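You operate a simulated robot arm through the tools that you are given. There is no shell and no other tool.

You run a simulated robot arm. Do the job below in one go: nothing can be reset, and whatever is moved stays where it is left.

## Task
Scrub the dried starch off the steamer top's holes and rinse them from the jug.
Fine: set it in the bucket's mouth first; rinse till the loose starch is gone; spill nothing; brush and jug go back, the way stays clear. Set down upright: pot brush, steel jug. What is to be rubbed or washed off counts as gone when no trace of it is left.

It is judged by the outcome, as a careful person would: the job done as asked, and still so three seconds after it is handed in. It fails if anything else is knocked over, pushed out of place, dropped, spilled or broken.

## Robot
A 6-joint arm with a two-finger parallel gripper, fixed in place. Base frame: the origin is on the floor under the middle of its stand, x ahead of it, y to its left, z up. Units: m, degrees, N and s.
With the tool pointing down near the work surface it reaches from about 0.3 to 0.74 m from the base axis. Its first joint turns from -66.0 to 66.0 degrees. Payload 2.45 kg.
The tool frame sits at the grasp point between the pads (the TCP): z along the fingers, y along the line on which they close. The tips reach 0.024 m beyond it. Largest opening 0.068 m; finger width 0.017, thickness 0.01; the body of the gripper, 0.04 by 0.07 m, starts 0.041 m behind the TCP.
Orientation is told as [roll, pitch, yaw] about the base's x, y, z axes, in that order, counted from this pose: with the fingers straight down and closing along the base's y, the tool's x points along the base's -x, its y along +y and its z along -z.

## Interface
- The arm moves only by the tool play_rows. Its argument "moves" is one flat list of numbers, 6 for each row, row after row: the shift along the tool's x, y, z in cm, then the turn, a rotation vector about the tool's x, y, z in degrees. In form: [x, y, z, ax, ay, az, x, y, z, ax, ay, az, ...]. A call has 1 to 20 rows; each row shifts and turns the commanded pose from where the row before left it, along the tool's axes as they then stand. "fingers" is the finger opening in cm, from 0 to 6.8, set as the call begins (left out, the last holds). Each row takes 0.2 s and may step no farther than 0.05 m and 8.6 degrees from the row before; otherwise, or with a gripper value out of range, the whole call is refused. Where a pose cannot be reached the arm comes as near as it can. A force on the tool above 40 N (or 10 N above the force at the start of the call, whichever is more), or a blocked arm, ends the call early, and 0.2 s more pass. Each finger travels about 0.108 m/s and halts on what it meets, pressing with about 30 N; the grip force reading is that of the motor and also rises with nothing between the fingers. The clock runs only during rows and for 0.2 s after the last one: add rows that do not move to give the fingers time. It gives the time, the measured TCP pose, the force on the tool (base axes), the opening and the grip force at its end, in the units of the frame above (readings bear some noise), with the torque about the TCP (base axes, N m) and any sound that the robot's microphone picked up.
- Cameras (640 x 400 px; columns grow to the right, rows downward): "scene" is fixed at [0.1716, 0.4227, 1.4564]; the picture's right is [-0.67, -0.74, 0.00], its down [-0.47, 0.43, -0.77] and it looks along [0.57, -0.52, -0.64] (base axes); focal length 300 px, centre (320, 200). "wrist" rides on the gripper at [0.084, 0.011, -0.075] in the tool frame; the picture's right is [-0.13, 0.99, 0.00], its down [-0.60, -0.08, -0.79] and it looks along [-0.79, -0.10, 0.61] (tool axes); focal length 251 px, centre (320, 200). There is no depth. A picture from a camera that has moved, and an enlarged one, comes with that camera's place and axes in the base frame and with its lens.
- camera(camera): a new picture of that camera. The clock stands still meanwhile.
- close_up(camera, box): a new picture of the part [left, top, right, bottom] of that camera's present view, enlarged. The clock stands still meanwhile.
- close_job(): hands the job in; it is judged then, once.

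Nothing tells you positions but the pictures and the camera data. Unless the task says otherwise, let go and move clear before handing in.

The tools are called as a command line: name --argument value ..., lists and objects as JSON in quotes. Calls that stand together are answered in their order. play_rows: Moves the arm, as the interface text tells. Its arguments: {"type":"object","properties":{"moves":{"type":"array"},"fingers":{"type":"number"}},"required":["moves"]} The other tools are called the same way: camera (camera) takes a picture; close_up (camera, box) takes an enlarged picture of a part of a camera's view; close_job () hands the job in.

At the start:

```text
time_s: 0.0
position: [0.4924, 0.1045, 1.2486]
orientation: [0.1, -0.1, 0.0]
ft_force: [0.1, -0.5, 0.7]
torque: [-0.03, 0.0, 0.0]
grip_width: 0.0681
grasp_force: 0.0
```

scene: 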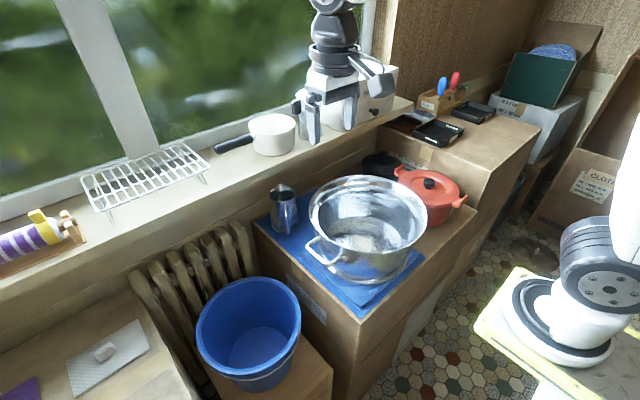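
wrist: 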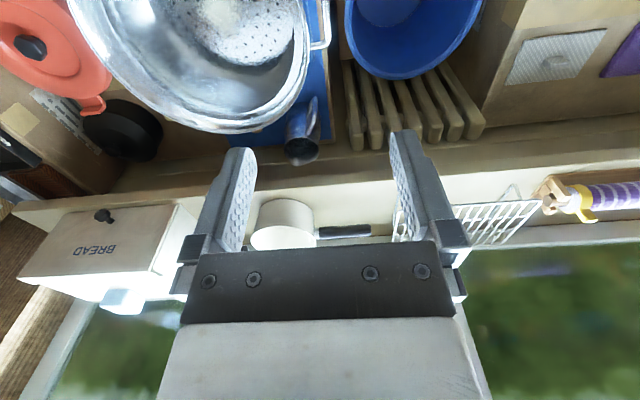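

I see a window sill with a saucepan, rack and bread box; below it a box with a blue mat holding a steel jug and a large steel steamer top with holes, a red pot, and a blue bucket lower on the left. I'll look closer to find the brush and judge the geometry.

close_up --camera "scene" --box '[240, 150, 480, 300]'

close_up --camera "scene" --box '[0, 200, 320, 400]'

close_up --camera "scene" --box '[350, 20, 640, 200]'

close_up --camera "wrist" --box '[60, 0, 380, 200]'

```text
2.67 times, centred on (360, 225) of scene
camera zoom: at [0.1716, 0.4227, 1.4564], right [-0.67, -0.74, 0.0], down [-0.47, 0.43, -0.77], along [0.57, -0.52, -0.64], focal length 800 px, centre (213, 133)
```

zoom: 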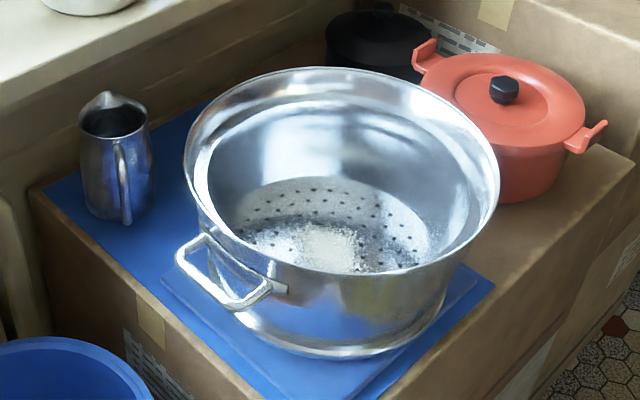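

```text
2.00 times, centred on (160, 300) of scene
camera zoom: at [0.1716, 0.4227, 1.4564], right [-0.67, -0.74, 0.0], down [-0.47, 0.43, -0.77], along [0.57, -0.52, -0.64], focal length 600 px, centre (640, 0)
```

zoom: 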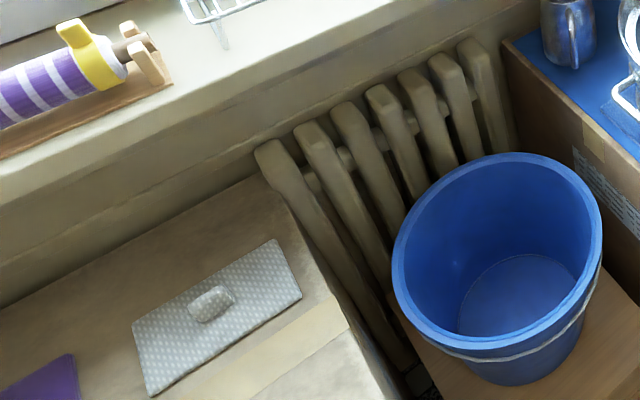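

```text
2.21 times, centred on (495, 110) of scene
camera zoom: at [0.1716, 0.4227, 1.4564], right [-0.67, -0.74, 0.0], down [-0.47, 0.43, -0.77], along [0.57, -0.52, -0.64], focal length 662 px, centre (-66, 399)
```

zoom: 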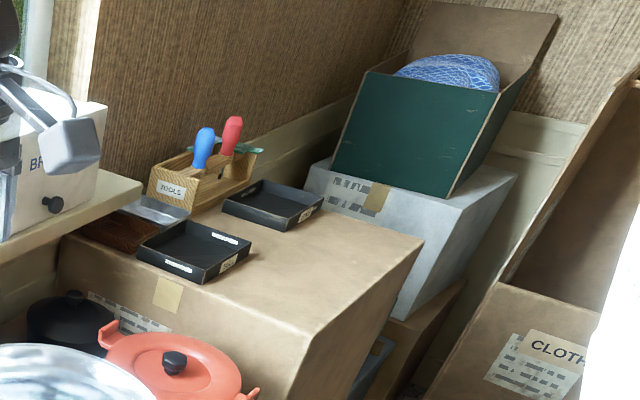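

```text
2.00 times, centred on (220, 100) of wrist
camera zoom: at [0.408, 0.1152, 1.3228], right [0.13, 0.99, 0.0], down [0.6, -0.08, 0.79], along [0.79, -0.1, -0.61], focal length 503 px, centre (520, 400)
```

zoom: 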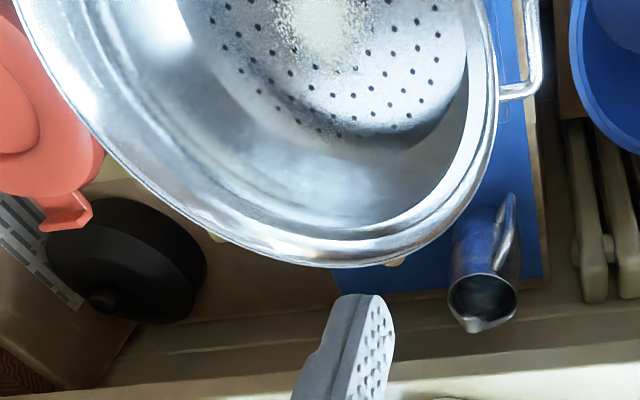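

The brush is not evident yet, so I'll zoom in on more places before moving anything.

close_up --camera "scene" --box '[370, 60, 530, 160]'

close_up --camera "scene" --box '[0, 300, 160, 400]'

close_up --camera "scene" --box '[0, 130, 240, 280]'

close_up --camera "scene" --box '[200, 60, 420, 200]'

close_up --camera "wrist" --box '[320, 0, 640, 200]'

close_up --camera "scene" --box '[440, 200, 640, 400]'

```text
4.00 times, centred on (450, 110) of scene
camera zoom: at [0.1716, 0.4227, 1.4564], right [-0.67, -0.74, 0.0], down [-0.47, 0.43, -0.77], along [0.57, -0.52, -0.64], focal length 1201 px, centre (-200, 560)
```

zoom: 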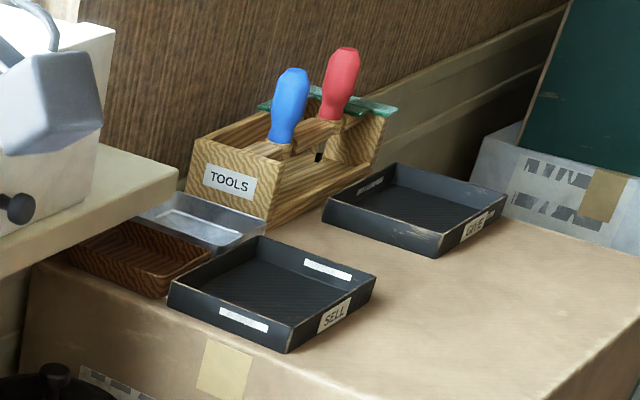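

```text
4.00 times, centred on (80, 350) of scene
camera zoom: at [0.1716, 0.4227, 1.4564], right [-0.67, -0.74, 0.0], down [-0.47, 0.43, -0.77], along [0.57, -0.52, -0.64], focal length 1201 px, centre (1280, -400)
```

zoom: 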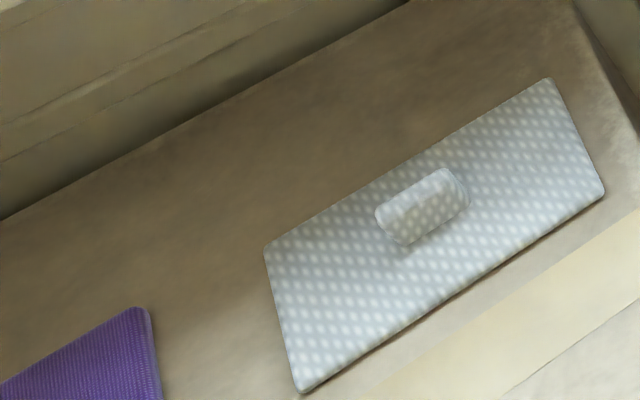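

```text
2.67 times, centred on (120, 205) of scene
camera zoom: at [0.1716, 0.4227, 1.4564], right [-0.67, -0.74, 0.0], down [-0.47, 0.43, -0.77], along [0.57, -0.52, -0.64], focal length 800 px, centre (853, 187)
```

zoom: 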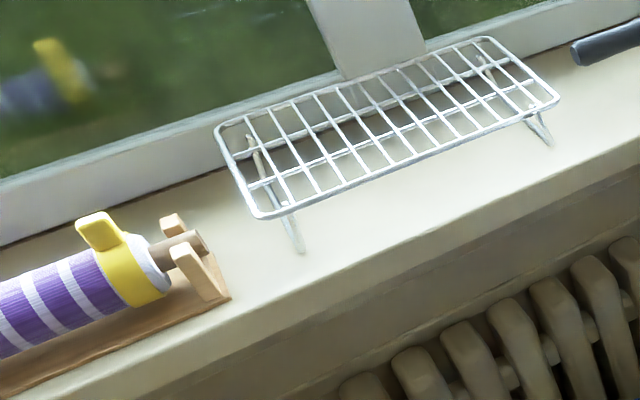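

```text
2.86 times, centred on (310, 130) of scene
camera zoom: at [0.1716, 0.4227, 1.4564], right [-0.67, -0.74, 0.0], down [-0.47, 0.43, -0.77], along [0.57, -0.52, -0.64], focal length 858 px, centre (349, 400)
```

zoom: 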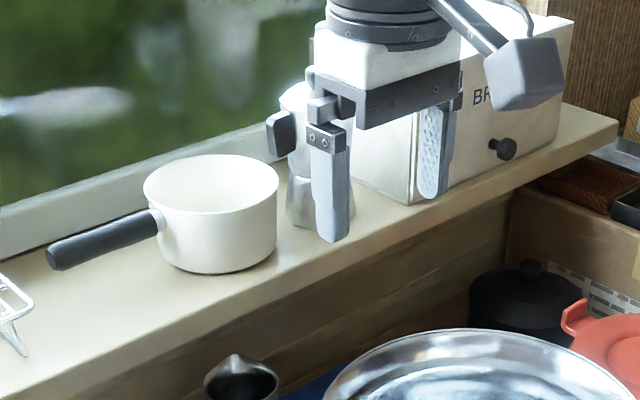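

```text
2.00 times, centred on (480, 100) of wrist
camera zoom: at [0.408, 0.1152, 1.3228], right [0.13, 0.99, 0.0], down [0.6, -0.08, 0.79], along [0.79, -0.1, -0.61], focal length 503 px, centre (0, 400)
```

zoom: 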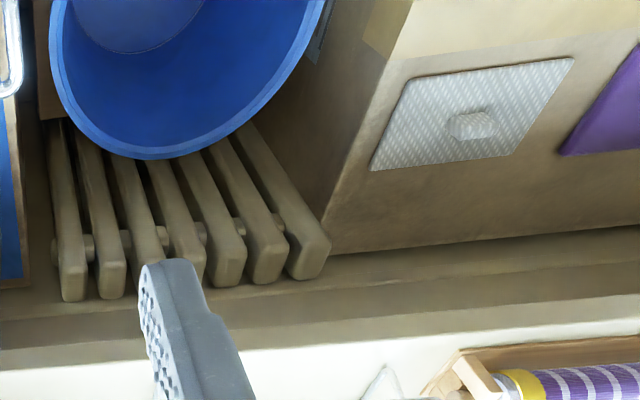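

```text
2.00 times, centred on (540, 300) of scene
camera zoom: at [0.1716, 0.4227, 1.4564], right [-0.67, -0.74, 0.0], down [-0.47, 0.43, -0.77], along [0.57, -0.52, -0.64], focal length 600 px, centre (-120, 0)
```

zoom: 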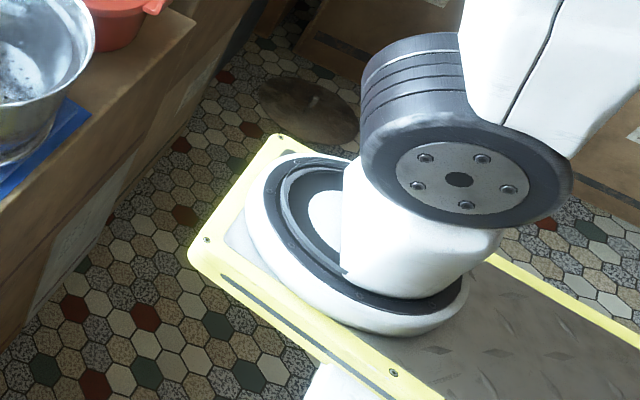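

No brush is in plain view, but the wrist picture shows yellowish ends just behind the steamer top on the wall side. I'll shift the arm, staying high, to look over it.

play_rows --moves '[-2, -4, 0, 0, 0, 0, -2, -4, 0, 0, 0, 0, -2, -4, 0, 0, 0, 0, -2, -4, -1, 0, 0, 0, 0, 0, 0, 0, 0, 0]'

camera --camera "wrist"

camera --camera "scene"

```text
time_s: 1.2
position: [0.5718, -0.0565, 1.2605]
orientation: [0.0, 0.1, 0.0]
ft_force: [0.4, -0.2, 0.4]
torque: [-0.02, -0.01, -0.01]
grip_width: 0.068
grasp_force: 0.0
```

```text
taken
camera wrist: at [0.4881, -0.0453, 1.3331], right [0.13, 0.99, 0.0], down [0.6, -0.08, 0.79], along [0.79, -0.1, -0.61], focal length 251 px, centre (320, 200)
```

wrist: 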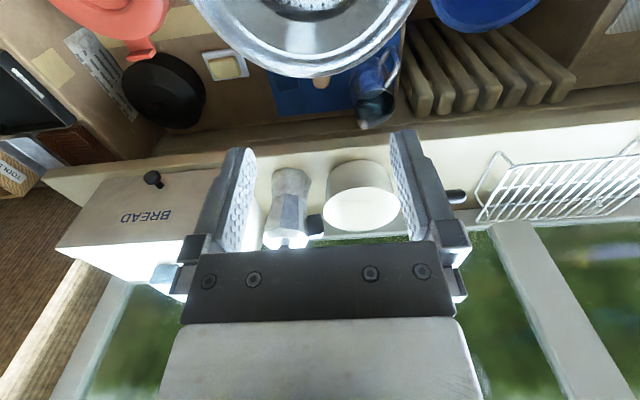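

```text
taken
```

scene: 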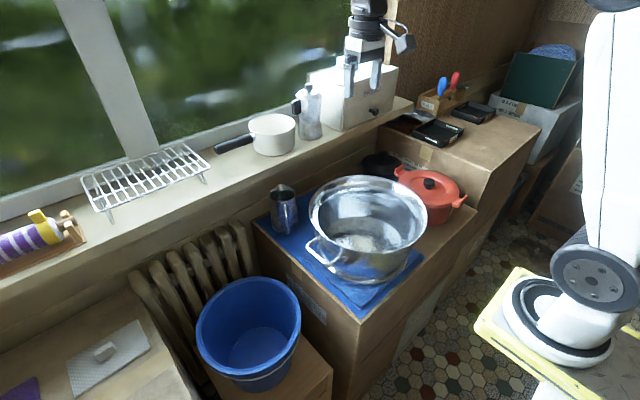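

close_up --camera "wrist" --box '[180, 0, 420, 150]'

```text
2.67 times, centred on (300, 75) of wrist
camera zoom: at [0.4881, -0.0453, 1.3331], right [0.13, 0.99, 0.0], down [0.6, -0.08, 0.79], along [0.79, -0.1, -0.61], focal length 670 px, centre (373, 533)
```

zoom: 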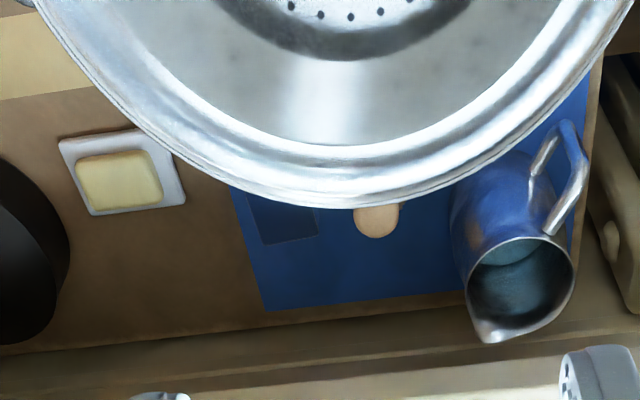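

There is a small soap dish and a round wooden knob (likely the pot brush) behind the steamer top. I'll tilt the tool so the wrist camera looks down on that area.

play_rows --moves '[0, 0, 0, 0, 8, 0, 0, 0, 0, 0, 8, 0, 0, 0, 0, 0, 8, 0, 0, 0, 0, 0, 8, 0, 0, 0, 0, 0, 0, 0]'

camera --camera "wrist"

```text
time_s: 2.4
position: [0.5609, -0.0557, 1.245]
orientation: [0.0, 31.9, 0.0]
ft_force: [0.0, -0.6, -0.1]
torque: [0.02, 0.02, -0.04]
grip_width: 0.0682
grasp_force: 0.1
out of reach, approached as far as the arm can: row 4
```

```text
taken
camera wrist: at [0.529, -0.044, 1.352], right [0.11, 0.99, -0.07], down [0.93, -0.08, 0.35], along [0.35, -0.1, -0.93], focal length 251 px, centre (320, 200)
```

wrist: 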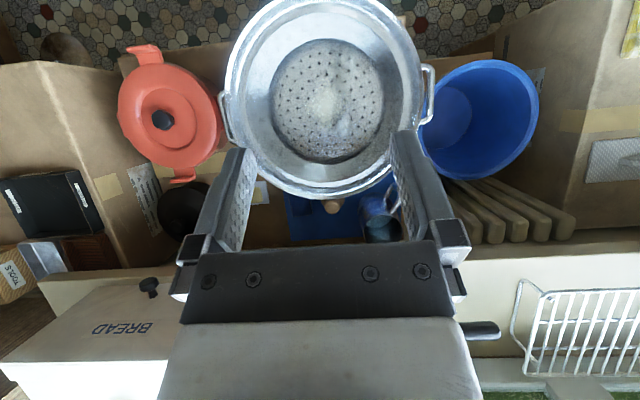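

close_up --camera "wrist" --box '[210, 0, 450, 150]'

close_up --camera "wrist" --box '[240, 150, 440, 250]'

close_up --camera "wrist" --box '[400, 20, 640, 170]'

```text
2.67 times, centred on (330, 75) of wrist
camera zoom: at [0.529, -0.044, 1.352], right [0.11, 0.99, -0.07], down [0.93, -0.08, 0.35], along [0.35, -0.1, -0.93], focal length 670 px, centre (293, 533)
```

zoom: 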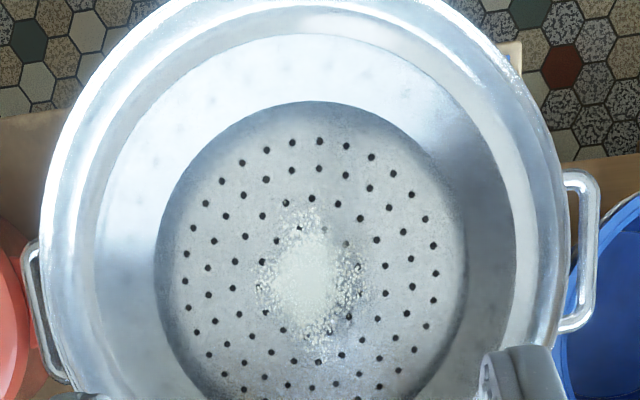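

```text
3.20 times, centred on (340, 200) of wrist
camera zoom: at [0.529, -0.044, 1.352], right [0.11, 0.99, -0.07], down [0.93, -0.08, 0.35], along [0.35, -0.1, -0.93], focal length 805 px, centre (256, 200)
```

zoom: 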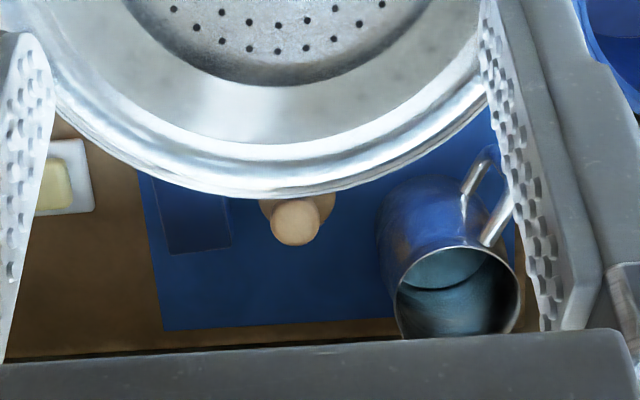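

```text
2.67 times, centred on (520, 95) of wrist
camera zoom: at [0.529, -0.044, 1.352], right [0.11, 0.99, -0.07], down [0.93, -0.08, 0.35], along [0.35, -0.1, -0.93], focal length 670 px, centre (-213, 480)
```

zoom: 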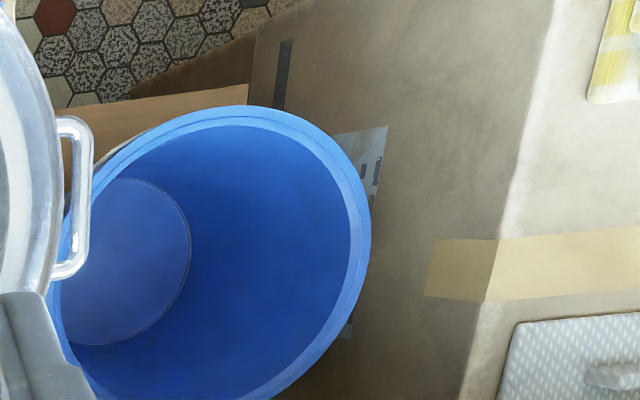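

The brush knob, jug and steamer geometry are becoming clear. I'll take higher magnification pictures of the steamer's profile, handles and bucket mouth to work out how it seats.

close_up --camera "scene" --box '[296, 200, 440, 290]'

close_up --camera "scene" --box '[180, 260, 320, 400]'

close_up --camera "scene" --box '[254, 170, 334, 240]'

close_up --camera "wrist" --box '[100, 30, 260, 130]'

```text
4.44 times, centred on (368, 245) of scene
camera zoom: at [0.1716, 0.4227, 1.4564], right [-0.67, -0.74, 0.0], down [-0.47, 0.43, -0.77], along [0.57, -0.52, -0.64], focal length 1334 px, centre (107, 0)
```

zoom: 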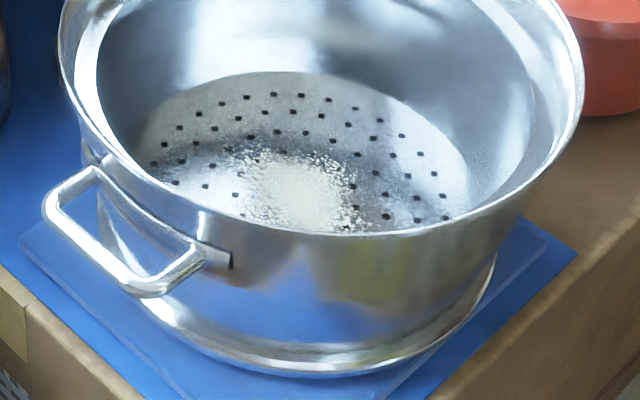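

```text
2.86 times, centred on (250, 330) of scene
camera zoom: at [0.1716, 0.4227, 1.4564], right [-0.67, -0.74, 0.0], down [-0.47, 0.43, -0.77], along [0.57, -0.52, -0.64], focal length 858 px, centre (520, -171)
```

zoom: 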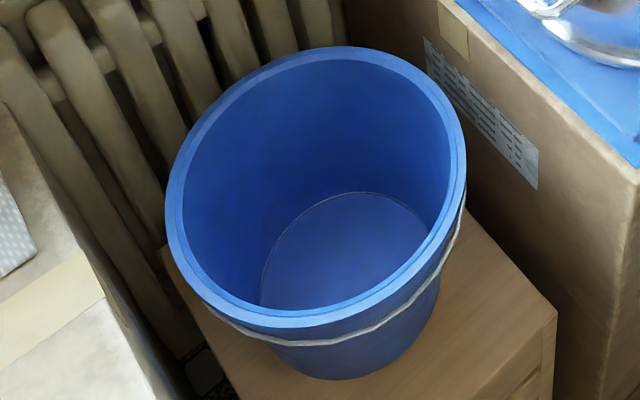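

```text
5.71 times, centred on (294, 205) of scene
camera zoom: at [0.1716, 0.4227, 1.4564], right [-0.67, -0.74, 0.0], down [-0.47, 0.43, -0.77], along [0.57, -0.52, -0.64], focal length 1715 px, centre (469, 171)
```

zoom: 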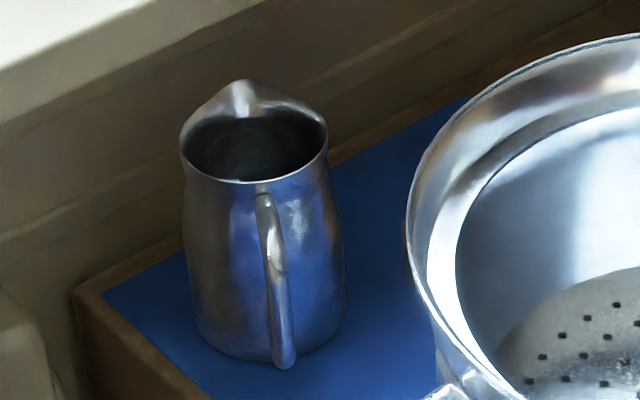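

```text
4.00 times, centred on (180, 80) of wrist
camera zoom: at [0.529, -0.044, 1.352], right [0.11, 0.99, -0.07], down [0.93, -0.08, 0.35], along [0.35, -0.1, -0.93], focal length 1006 px, centre (880, 680)
```

zoom: 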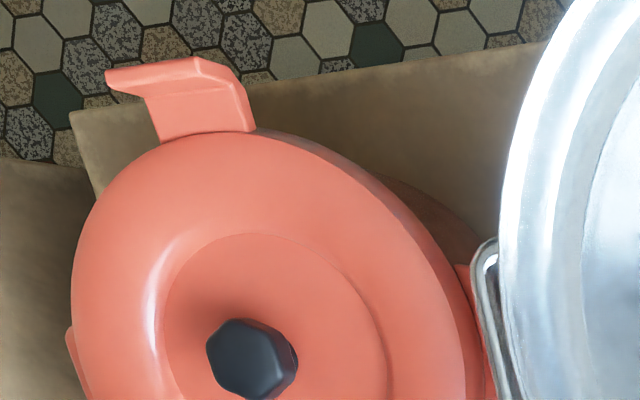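

The steamer (rim ≈0.31 m across, centre about (0.525, −0.065), rim z≈0.93) has two loop handles; the bucket mouth is centred near (0.60, 0.29), z≈0.69. I'll bring the gripper above the +y handle to view it up close before grasping.

play_rows --moves '[0, 0, 0, 0, -8, 0, 0, 0, 0, 0, -8, 0, 0, 0, 0, 0, -8, 0, 0, 0, 0, 0, -8, 0, 0.6, 3.5, 3, 0, 0, 0, 0.6, 3.5, 3, 0, 0, 0, 0.6, 3.5, 3, 0, 0, 0, 0.6, 3.5, 3, 0, 0, 0, 0.6, 3.5, 3, 0, 0, 0, 0.6, 3.5, 3, 0, 0, 0, 0.6, 3.5, 3, 0, 0, 0, 0, 0, 0, 7.5, 0, 0, 0, 0, 0, 7.5, 0, 0, 0, 0, 0, 7.5, 0, 0, 0, 0, 0, 7.5, 0, 0, 0, 0, 0, 0, 0, 0]' --fingers 4

camera --camera "wrist"

camera --camera "scene"

```text
time_s: 5.8
position: [0.5188, 0.1893, 1.0345]
orientation: [-30.1, 0.0, 0.1]
ft_force: [0.0, 0.5, -0.1]
torque: [0.02, 0.04, 0.01]
grip_width: 0.0399
grasp_force: 0.1
```

```text
taken
camera wrist: at [0.4349, 0.2372, 1.0938], right [0.13, 0.86, -0.5], down [0.6, 0.33, 0.73], along [0.79, -0.39, -0.48], focal length 251 px, centre (320, 200)
```

wrist: 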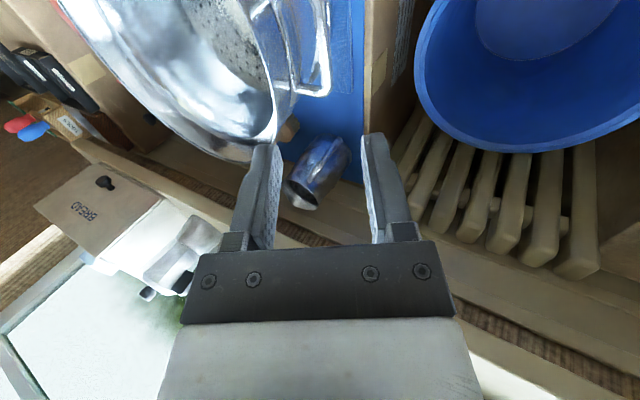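

```text
taken
```

scene: 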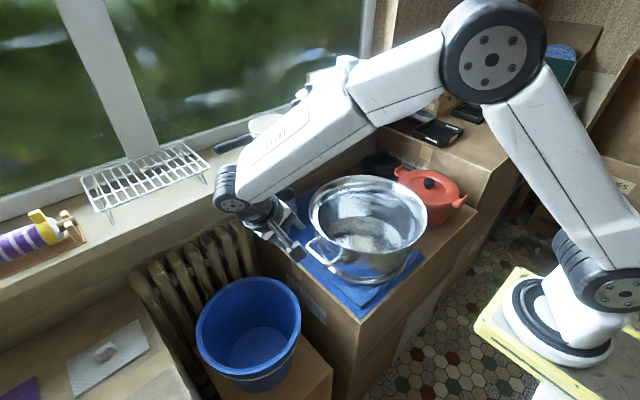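

close_up --camera "wrist" --box '[220, 0, 400, 160]'

close_up --camera "scene" --box '[210, 170, 370, 270]'

```text
2.50 times, centred on (310, 80) of wrist
camera zoom: at [0.4349, 0.2372, 1.0938], right [0.13, 0.86, -0.5], down [0.6, 0.33, 0.73], along [0.79, -0.39, -0.48], focal length 629 px, centre (345, 500)
```

zoom: 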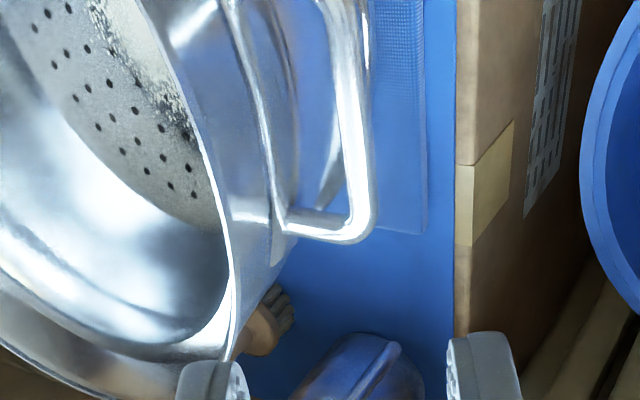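

```text
4.00 times, centred on (290, 220) of scene
camera zoom: at [0.1716, 0.4227, 1.4564], right [-0.67, -0.74, 0.0], down [-0.47, 0.43, -0.77], along [0.57, -0.52, -0.64], focal length 1201 px, centre (440, 120)
```

zoom: 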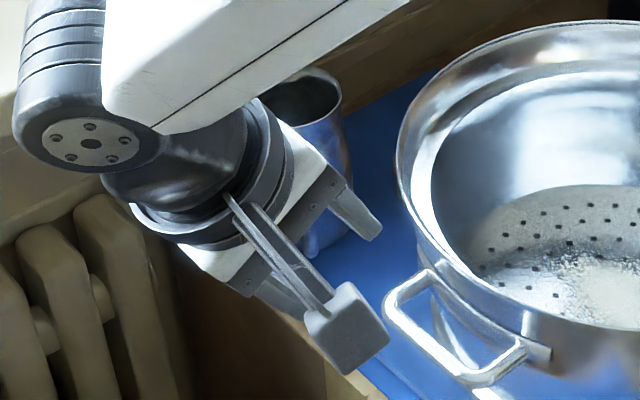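

play_rows --moves '[-0.5, 0.15, 3.3, 0, 0, 0, -0.5, 0.15, 3.3, 0, 0, 0, -0.4, 0.15, 3.3, 0, 0, 0, 0, 0, 0, 0, 0, 0]'

camera --camera "wrist"

close_up --camera "scene" --box '[230, 180, 390, 280]'

```text
time_s: 6.8
position: [0.5326, 0.1436, 0.947]
orientation: [-30.0, 0.1, 0.1]
ft_force: [-0.6, -0.5, -0.1]
torque: [-0.03, -0.01, 0.02]
grip_width: 0.0399
grasp_force: 0.0
```

```text
taken
camera wrist: at [0.4485, 0.1908, 1.0055], right [0.13, 0.86, -0.5], down [0.6, 0.33, 0.73], along [0.79, -0.39, -0.48], focal length 251 px, centre (320, 200)
```

wrist: 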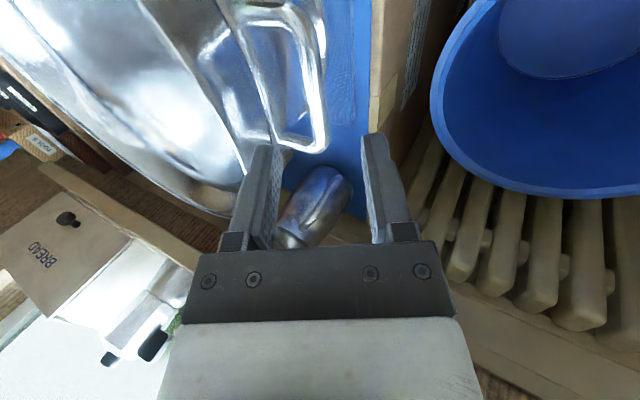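

```text
4.00 times, centred on (310, 230) of scene
camera zoom: at [0.1716, 0.4227, 1.4564], right [-0.67, -0.74, 0.0], down [-0.47, 0.43, -0.77], along [0.57, -0.52, -0.64], focal length 1201 px, centre (360, 80)
```

zoom: 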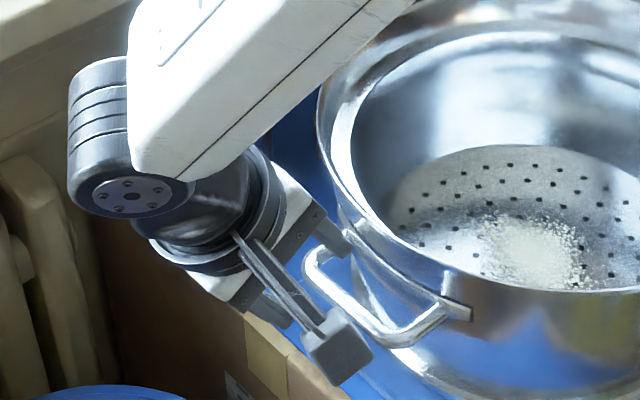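

close_up --camera "wrist" --box '[200, 0, 400, 160]'

```text
2.50 times, centred on (300, 80) of wrist
camera zoom: at [0.4485, 0.1908, 1.0055], right [0.13, 0.86, -0.5], down [0.6, 0.33, 0.73], along [0.79, -0.39, -0.48], focal length 629 px, centre (370, 500)
```

zoom: 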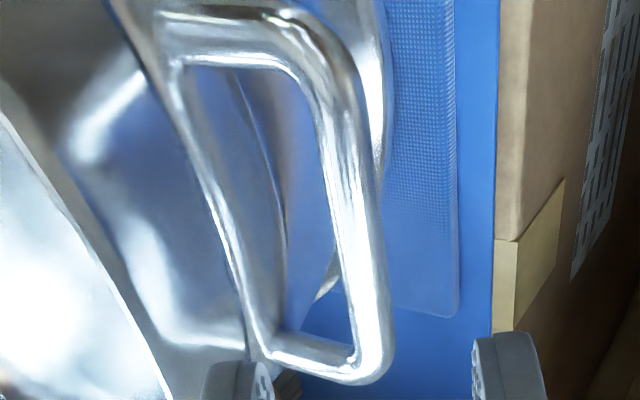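

play_rows --moves '[0, 0, 2, 0, 0, 0, 0, 0, 2, 0, 0, 0, 0, 0, 0, 0, 0, 0]' --fingers 3

camera --camera "wrist"

close_up --camera "scene" --box '[250, 190, 410, 290]'

```text
time_s: 7.6
position: [0.532, 0.125, 0.9118]
orientation: [-30.0, 0.0, 0.0]
ft_force: [-0.9, -0.2, -0.1]
torque: [-0.03, -0.01, -0.02]
grip_width: 0.03
grasp_force: 0.0
```

```text
taken
camera wrist: at [0.4485, 0.1714, 0.9708], right [0.13, 0.86, -0.5], down [0.6, 0.33, 0.73], along [0.79, -0.39, -0.48], focal length 251 px, centre (320, 200)
```

wrist: 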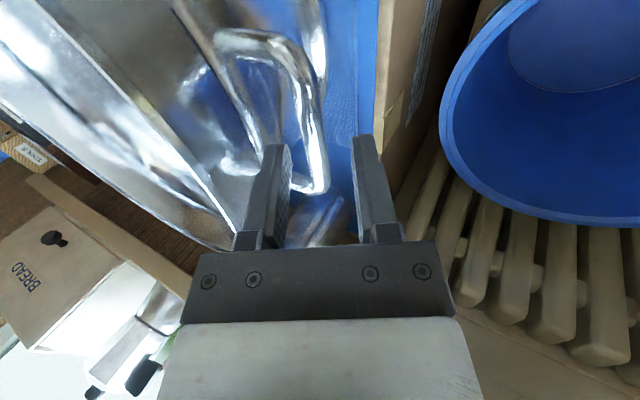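

```text
4.00 times, centred on (330, 240) of scene
camera zoom: at [0.1716, 0.4227, 1.4564], right [-0.67, -0.74, 0.0], down [-0.47, 0.43, -0.77], along [0.57, -0.52, -0.64], focal length 1201 px, centre (280, 40)
```

zoom: 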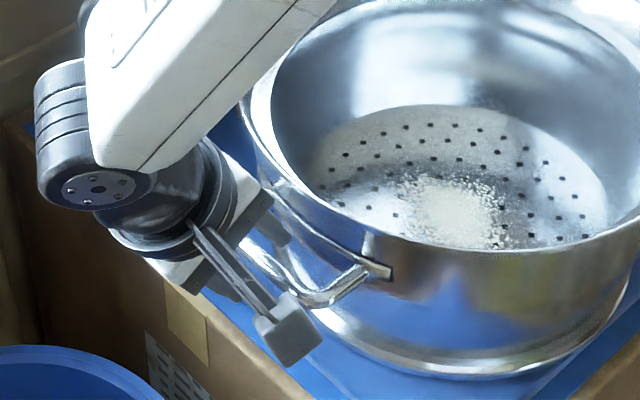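

close_up --camera "wrist" --box '[240, 90, 400, 190]'

```text
4.00 times, centred on (320, 140) of wrist
camera zoom: at [0.4485, 0.1714, 0.9708], right [0.13, 0.86, -0.5], down [0.6, 0.33, 0.73], along [0.79, -0.39, -0.48], focal length 1006 px, centre (320, 440)
```

zoom: 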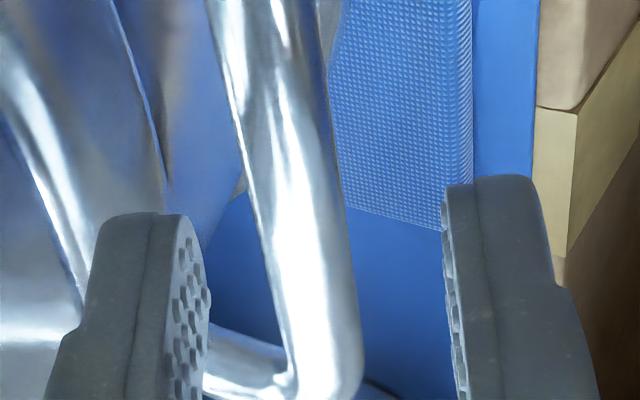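

The bar of the handle is centred between the fingers to within a few millimetres. I'll nudge and go down over it, then close and check.

play_rows --moves '[0, -0.2, 0.9, 0, 0, 0, 0, 0, 0.9, 0, 0, 0, 0, 0, 0.8, 0, 0, 0, 0, 0, 0, 0, 0, 0]'

close_up --camera "wrist" --box '[220, 90, 420, 250]'

close_up --camera "scene" --box '[250, 190, 410, 290]'

```text
time_s: 8.6
position: [0.5328, 0.1097, 0.8914]
orientation: [-30.0, -0.1, 0.0]
ft_force: [0.7, -0.2, -0.3]
torque: [-0.04, 0.0, 0.01]
grip_width: 0.0299
grasp_force: 0.2
```

```text
2.50 times, centred on (320, 170) of wrist
camera zoom: at [0.4485, 0.1566, 0.9496], right [0.13, 0.86, -0.5], down [0.6, 0.33, 0.73], along [0.79, -0.39, -0.48], focal length 629 px, centre (320, 275)
```

zoom: 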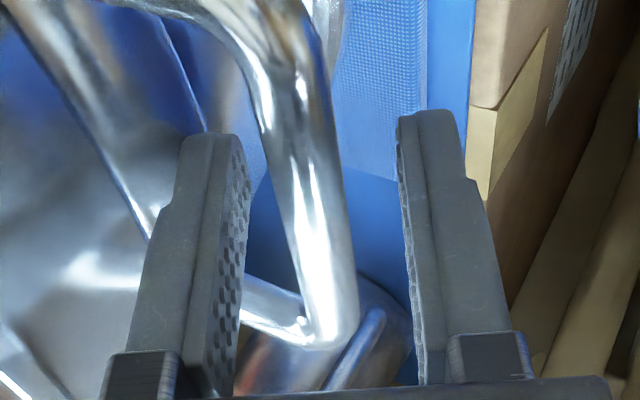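

```text
4.00 times, centred on (330, 240) of scene
camera zoom: at [0.1716, 0.4227, 1.4564], right [-0.67, -0.74, 0.0], down [-0.47, 0.43, -0.77], along [0.57, -0.52, -0.64], focal length 1201 px, centre (280, 40)
```

zoom: 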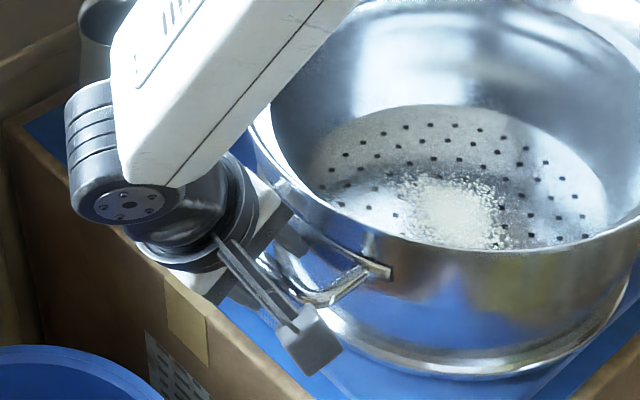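

play_rows --moves '[0, 0, 0, 0, 0, 0, 0, 0, 0, 0, 0, 0, 0, 0, 0, 0, 0, 0]' --fingers 0

close_up --camera "wrist" --box '[220, 90, 420, 250]'

```text
time_s: 9.4
position: [0.5325, 0.1106, 0.8925]
orientation: [-30.0, 0.1, -0.1]
ft_force: [1.3, -2.8, 1.8]
torque: [-0.04, -0.02, 0.01]
grip_width: 0.0114
grasp_force: 30.6
```

```text
2.50 times, centred on (320, 170) of wrist
camera zoom: at [0.4484, 0.1566, 0.9498], right [0.13, 0.86, -0.5], down [0.6, 0.33, 0.73], along [0.79, -0.39, -0.48], focal length 629 px, centre (320, 275)
```

zoom: 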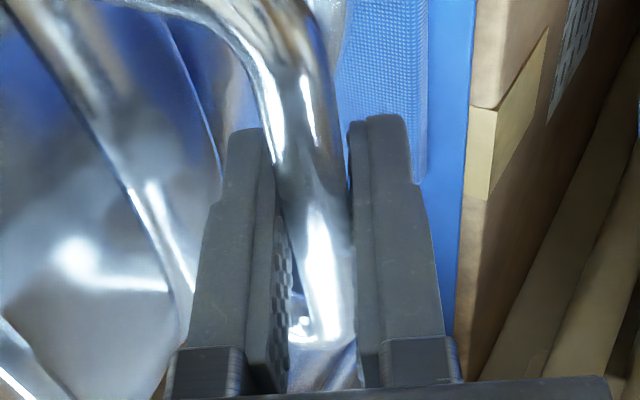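

play_rows --moves '[0, -0.25, -0.433, 0, 0, 0, 0, -0.25, -0.433, 0, 0, 0, 0, 0, 0, 0, 0, 0]'

close_up --camera "scene" --box '[270, 160, 460, 300]'

```text
time_s: 10.2
position: [0.5323, 0.1094, 0.9004]
orientation: [-30.0, 0.0, 0.1]
ft_force: [-0.4, -0.5, -2.0]
torque: [0.02, 0.02, -0.07]
grip_width: 0.0114
grasp_force: 30.0
```

```text
2.86 times, centred on (365, 230) of scene
camera zoom: at [0.1716, 0.4227, 1.4564], right [-0.67, -0.74, 0.0], down [-0.47, 0.43, -0.77], along [0.57, -0.52, -0.64], focal length 858 px, centre (191, 114)
```

zoom: 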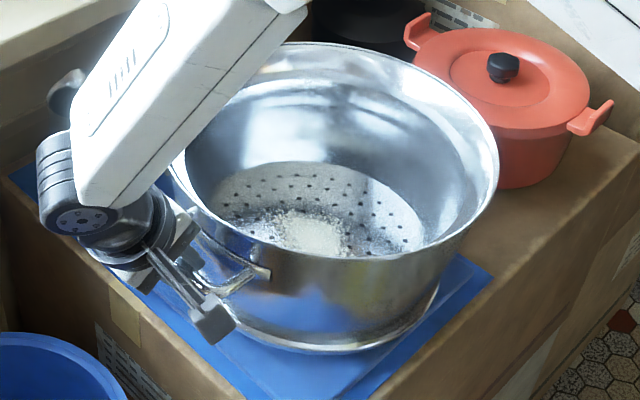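

The grip holds and the load is light (about 2 N). I'll lift further and watch the tilt.

play_rows --moves '[0, -0.5, -0.866, 0, 0, 0, 0, -0.5, -0.866, 0, 0, 0, 0, 0, 0, 0, 0, 0]'

close_up --camera "scene" --box '[270, 160, 460, 300]'

camera --camera "wrist"

```text
time_s: 11.0
position: [0.533, 0.1098, 0.9214]
orientation: [-30.0, 0.0, 0.0]
ft_force: [0.7, -0.4, -2.2]
torque: [0.04, -0.03, 0.08]
grip_width: 0.0112
grasp_force: 29.9
```

```text
2.86 times, centred on (365, 230) of scene
camera zoom: at [0.1716, 0.4227, 1.4564], right [-0.67, -0.74, 0.0], down [-0.47, 0.43, -0.77], along [0.57, -0.52, -0.64], focal length 858 px, centre (191, 114)
```

zoom: 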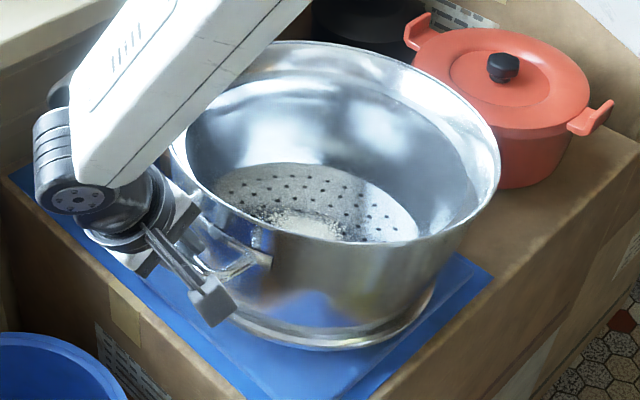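

```text
taken
camera wrist: at [0.4489, 0.1567, 0.9799], right [0.13, 0.86, -0.5], down [0.6, 0.33, 0.73], along [0.79, -0.39, -0.48], focal length 251 px, centre (320, 200)
```

wrist: 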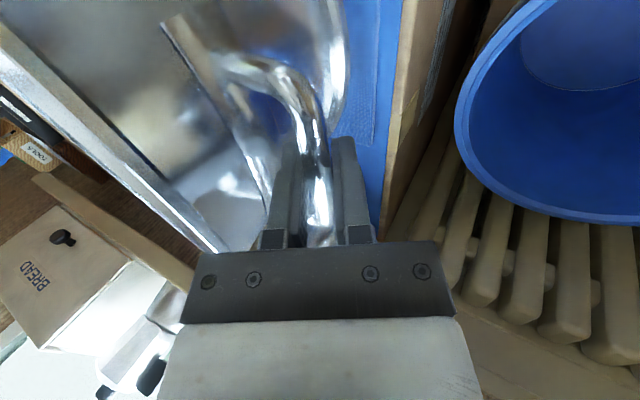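

The pot pivots about the bar rather than lifting level, so a plain pinch gives too little moment. I'll study its profile at higher magnification before choosing a better hold.

close_up --camera "scene" --box '[370, 210, 450, 290]'

close_up --camera "scene" --box '[300, 200, 400, 290]'

close_up --camera "wrist" --box '[80, 0, 380, 190]'

```text
5.00 times, centred on (410, 250) of scene
camera zoom: at [0.1716, 0.4227, 1.4564], right [-0.67, -0.74, 0.0], down [-0.47, 0.43, -0.77], along [0.57, -0.52, -0.64], focal length 1501 px, centre (-130, -50)
```

zoom: 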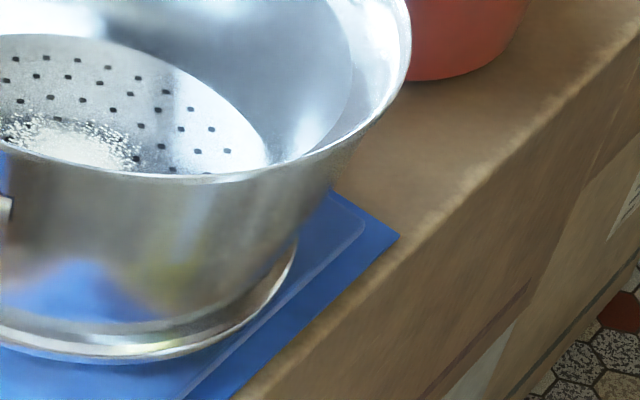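

```text
4.44 times, centred on (350, 245) of scene
camera zoom: at [0.1716, 0.4227, 1.4564], right [-0.67, -0.74, 0.0], down [-0.47, 0.43, -0.77], along [0.57, -0.52, -0.64], focal length 1334 px, centre (187, 0)
```

zoom: 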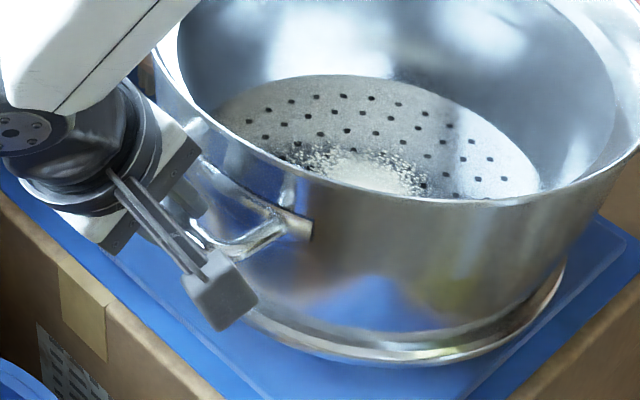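

```text
2.11 times, centred on (230, 95) of wrist
camera zoom: at [0.4489, 0.1567, 0.9799], right [0.13, 0.86, -0.5], down [0.6, 0.33, 0.73], along [0.79, -0.39, -0.48], focal length 529 px, centre (510, 421)
```

zoom: 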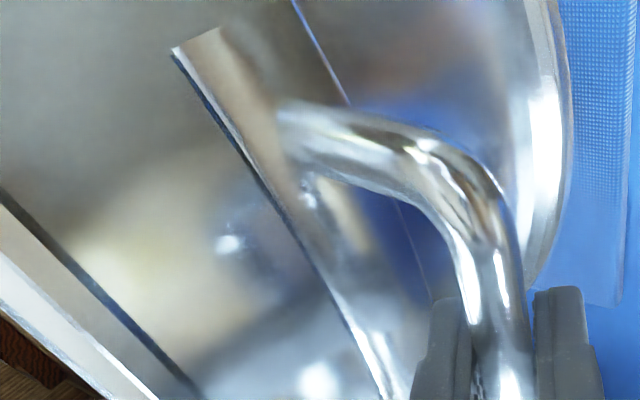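

The wall is a gentle cone with a small lip, and the whole pot weighs only about 0.55 kg. A rim pinch on the robot side (one finger inside, one outside, deep) will carry it level and need no turning. First I'll set the handle side back down and let go.

play_rows --moves '[0, 0.5, 0.866, 0, 0, 0, 0, 0.5, 0.866, 0, 0, 0, 0, 0.4, 0.7, 0, 0, 0, 0, 0, 0, 0, 0, 0]'

play_rows --moves '[0, 0, 0, 0, 0, 0, 0, 0, 0, 0, 0, 0]' --fingers 3

close_up --camera "scene" --box '[270, 160, 460, 300]'

close_up --camera "wrist" --box '[220, 90, 420, 250]'

```text
time_s: 12.0
position: [0.5333, 0.1106, 0.893]
orientation: [-29.9, 0.0, 0.0]
ft_force: [1.2, 1.9, -1.5]
torque: [-0.01, 0.04, 0.04]
grip_width: 0.0116
grasp_force: 29.6
```

```text
time_s: 12.6
position: [0.5332, 0.1103, 0.893]
orientation: [-30.0, -0.1, 0.0]
ft_force: [0.2, 0.9, -1.6]
torque: [0.1, 0.03, -0.03]
grip_width: 0.0286
grasp_force: 0.1
```

```text
2.86 times, centred on (365, 230) of scene
camera zoom: at [0.1716, 0.4228, 1.4563], right [-0.67, -0.74, 0.0], down [-0.47, 0.43, -0.77], along [0.57, -0.52, -0.64], focal length 858 px, centre (191, 114)
```

zoom: 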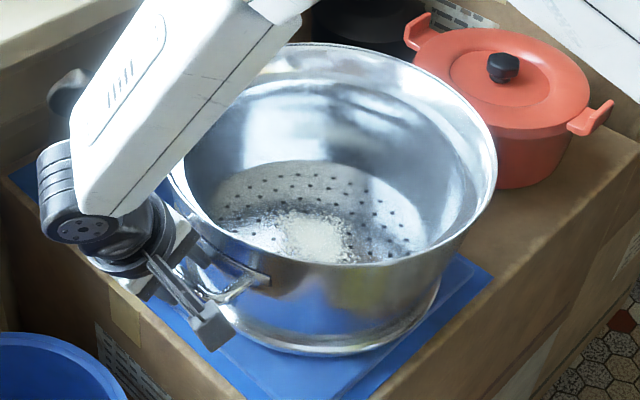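

```text
2.50 times, centred on (320, 170) of wrist
camera zoom: at [0.449, 0.1566, 0.9515], right [0.13, 0.86, -0.5], down [0.6, 0.33, 0.73], along [0.79, -0.39, -0.48], focal length 629 px, centre (320, 275)
```

zoom: 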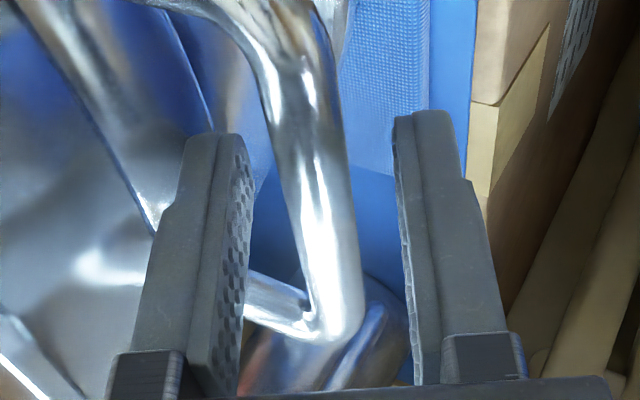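

play_rows --moves '[0, 0, 0, 0, 0, 0, 0, 0, 0, 0, 0, 0]'

close_up --camera "scene" --box '[280, 200, 380, 280]'

```text
time_s: 13.2
position: [0.5323, 0.1096, 0.8924]
orientation: [-30.0, 0.0, 0.0]
ft_force: [-1.2, 1.1, -1.8]
torque: [0.02, 0.02, -0.03]
grip_width: 0.0287
grasp_force: 0.0
```

```text
5.00 times, centred on (330, 240) of scene
camera zoom: at [0.1716, 0.4228, 1.4563], right [-0.67, -0.74, 0.0], down [-0.47, 0.43, -0.77], along [0.57, -0.52, -0.64], focal length 1501 px, centre (270, 0)
```

zoom: 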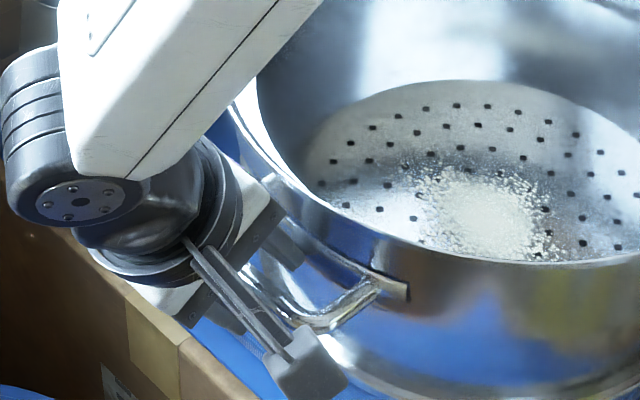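

play_rows --moves '[0, 0, 0, 0, 0, 0, 0, 0, 0, 0, 0, 0]' --fingers 2.1

```text
time_s: 13.8
position: [0.5332, 0.1107, 0.8934]
orientation: [-30.0, 0.0, 0.0]
ft_force: [-0.4, 0.3, -0.9]
torque: [0.01, -0.01, -0.01]
grip_width: 0.0209
grasp_force: 0.0
```

play_rows --moves '[0, 0, -1, 0, 0, 0, 0, 0, -1.5, 0, 0, 0, 0, 0, -2.5, 0, 0, 0, 0, 0, -4, 0, 0, 0, 0, 0, -4, 0, 0, 0, 0, 0, 0, 0, 0, 0]'

camera --camera "scene"

camera --camera "wrist"

```text
time_s: 15.2
position: [0.5322, 0.1754, 1.0074]
orientation: [-29.9, 0.0, 0.0]
ft_force: [-0.4, -0.7, 0.2]
torque: [0.01, 0.01, 0.0]
grip_width: 0.0208
grasp_force: 0.0
```

```text
taken
```

scene: 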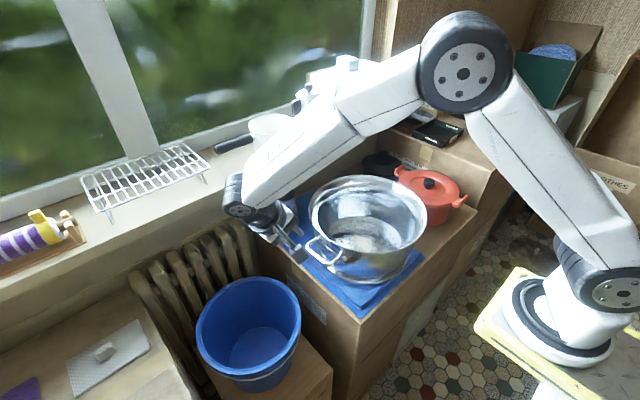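

```text
taken
camera wrist: at [0.4489, 0.2223, 1.0651], right [0.13, 0.86, -0.5], down [0.6, 0.33, 0.73], along [0.79, -0.39, -0.48], focal length 251 px, centre (320, 200)
```

wrist: 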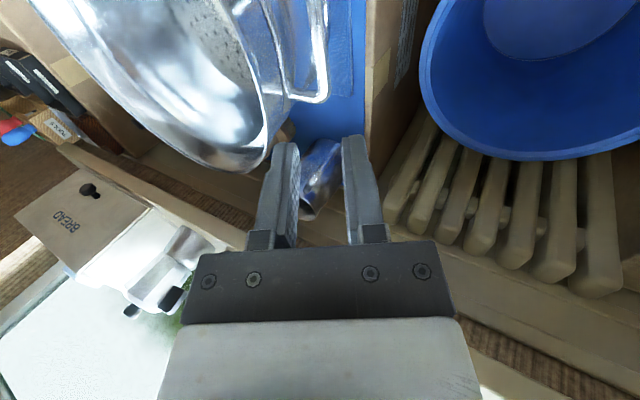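

The steamer sits back where it was. Now I'll go round to the robot side of its rim, turned so the fingers close along x and the wrist camera faces the bucket.

play_rows --moves '[0, 0, -0.5, -7.5, 0, 0, 0, 0, -0.5, -7.5, 0, 0, 0, 0, -0.5, -7.5, 0, 0, 0, 0, 0, -7.5, 0, 0, 2.67, -3.5, -0.36, 0, 0, 0, 2.67, -3.5, -0.36, 0, 0, 0, 2.67, -3.5, -0.36, 0, 0, 0, 2.67, -3.5, -0.36, 0, 0, 0, 2.67, -3.5, -0.36, 0, 0, 0, 2.67, -3.5, -0.36, 0, 0, 0, 2.67, -3.5, -0.36, 0, 0, 0, 0, 0, 0, 0, 0, 0]' --fingers 3.5

play_rows --moves '[0, 0, 0, 0, 0, -8.182, 0, 0, 0, 0, 0, -8.182, 0, 0, 0, 0, 0, -8.182, 0, 0, 0, 0, 0, -8.182, 0, 0, 0, 0, 0, -8.182, 0, 0, 0, 0, 0, -8.182, 0, 0, 0, 0, 0, -8.182, 0, 0, 0, 0, 0, -8.182, 0, 0, 0, 0, 0, -8.182, 0, 0, 0, 0, 0, -8.182, 0, 0, 0, 0, 0, -8.182, 0, 0, 0, 6, 0, 0, 0, 0, 0, 6, 0, 0, 0, 0, 0, 6, 0, 0, 0, 0, 0, 0, 0, 0]'

camera --camera "wrist"

camera --camera "scene"

```text
time_s: 17.8
position: [0.3443, -0.066, 1.0435]
orientation: [0.0, 0.0, 0.0]
ft_force: [0.6, 0.5, -0.9]
torque: [-0.01, -0.02, 0.01]
grip_width: 0.0347
grasp_force: 0.2
```

```text
time_s: 21.0
position: [0.3874, -0.0795, 1.0564]
orientation: [-18.0, 0.1, 89.9]
ft_force: [0.9, -0.1, 0.1]
torque: [-0.02, 0.01, 0.01]
grip_width: 0.0349
grasp_force: 0.0
out of reach, approached as far as the arm can: row 12, 13, 14
```

```text
taken
camera wrist: at [0.3548, -0.1627, 1.1235], right [-0.94, 0.13, -0.31], down [-0.17, 0.6, 0.78], along [0.29, 0.79, -0.55], focal length 251 px, centre (320, 200)
```

wrist: 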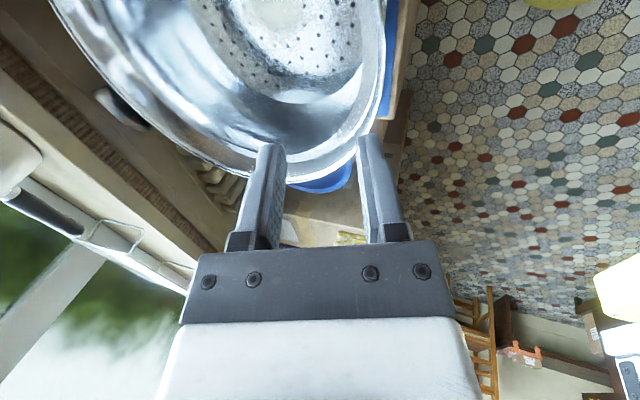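

```text
taken
```

scene: 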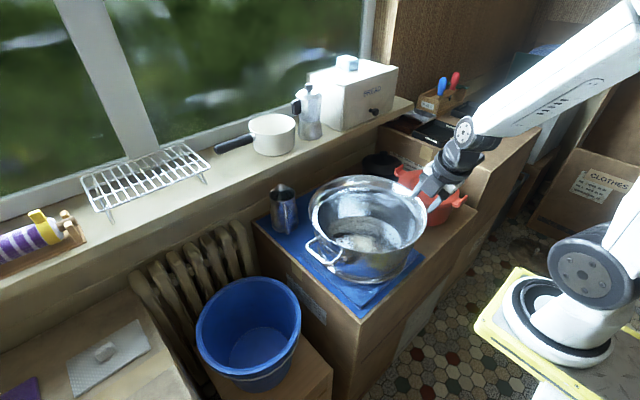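

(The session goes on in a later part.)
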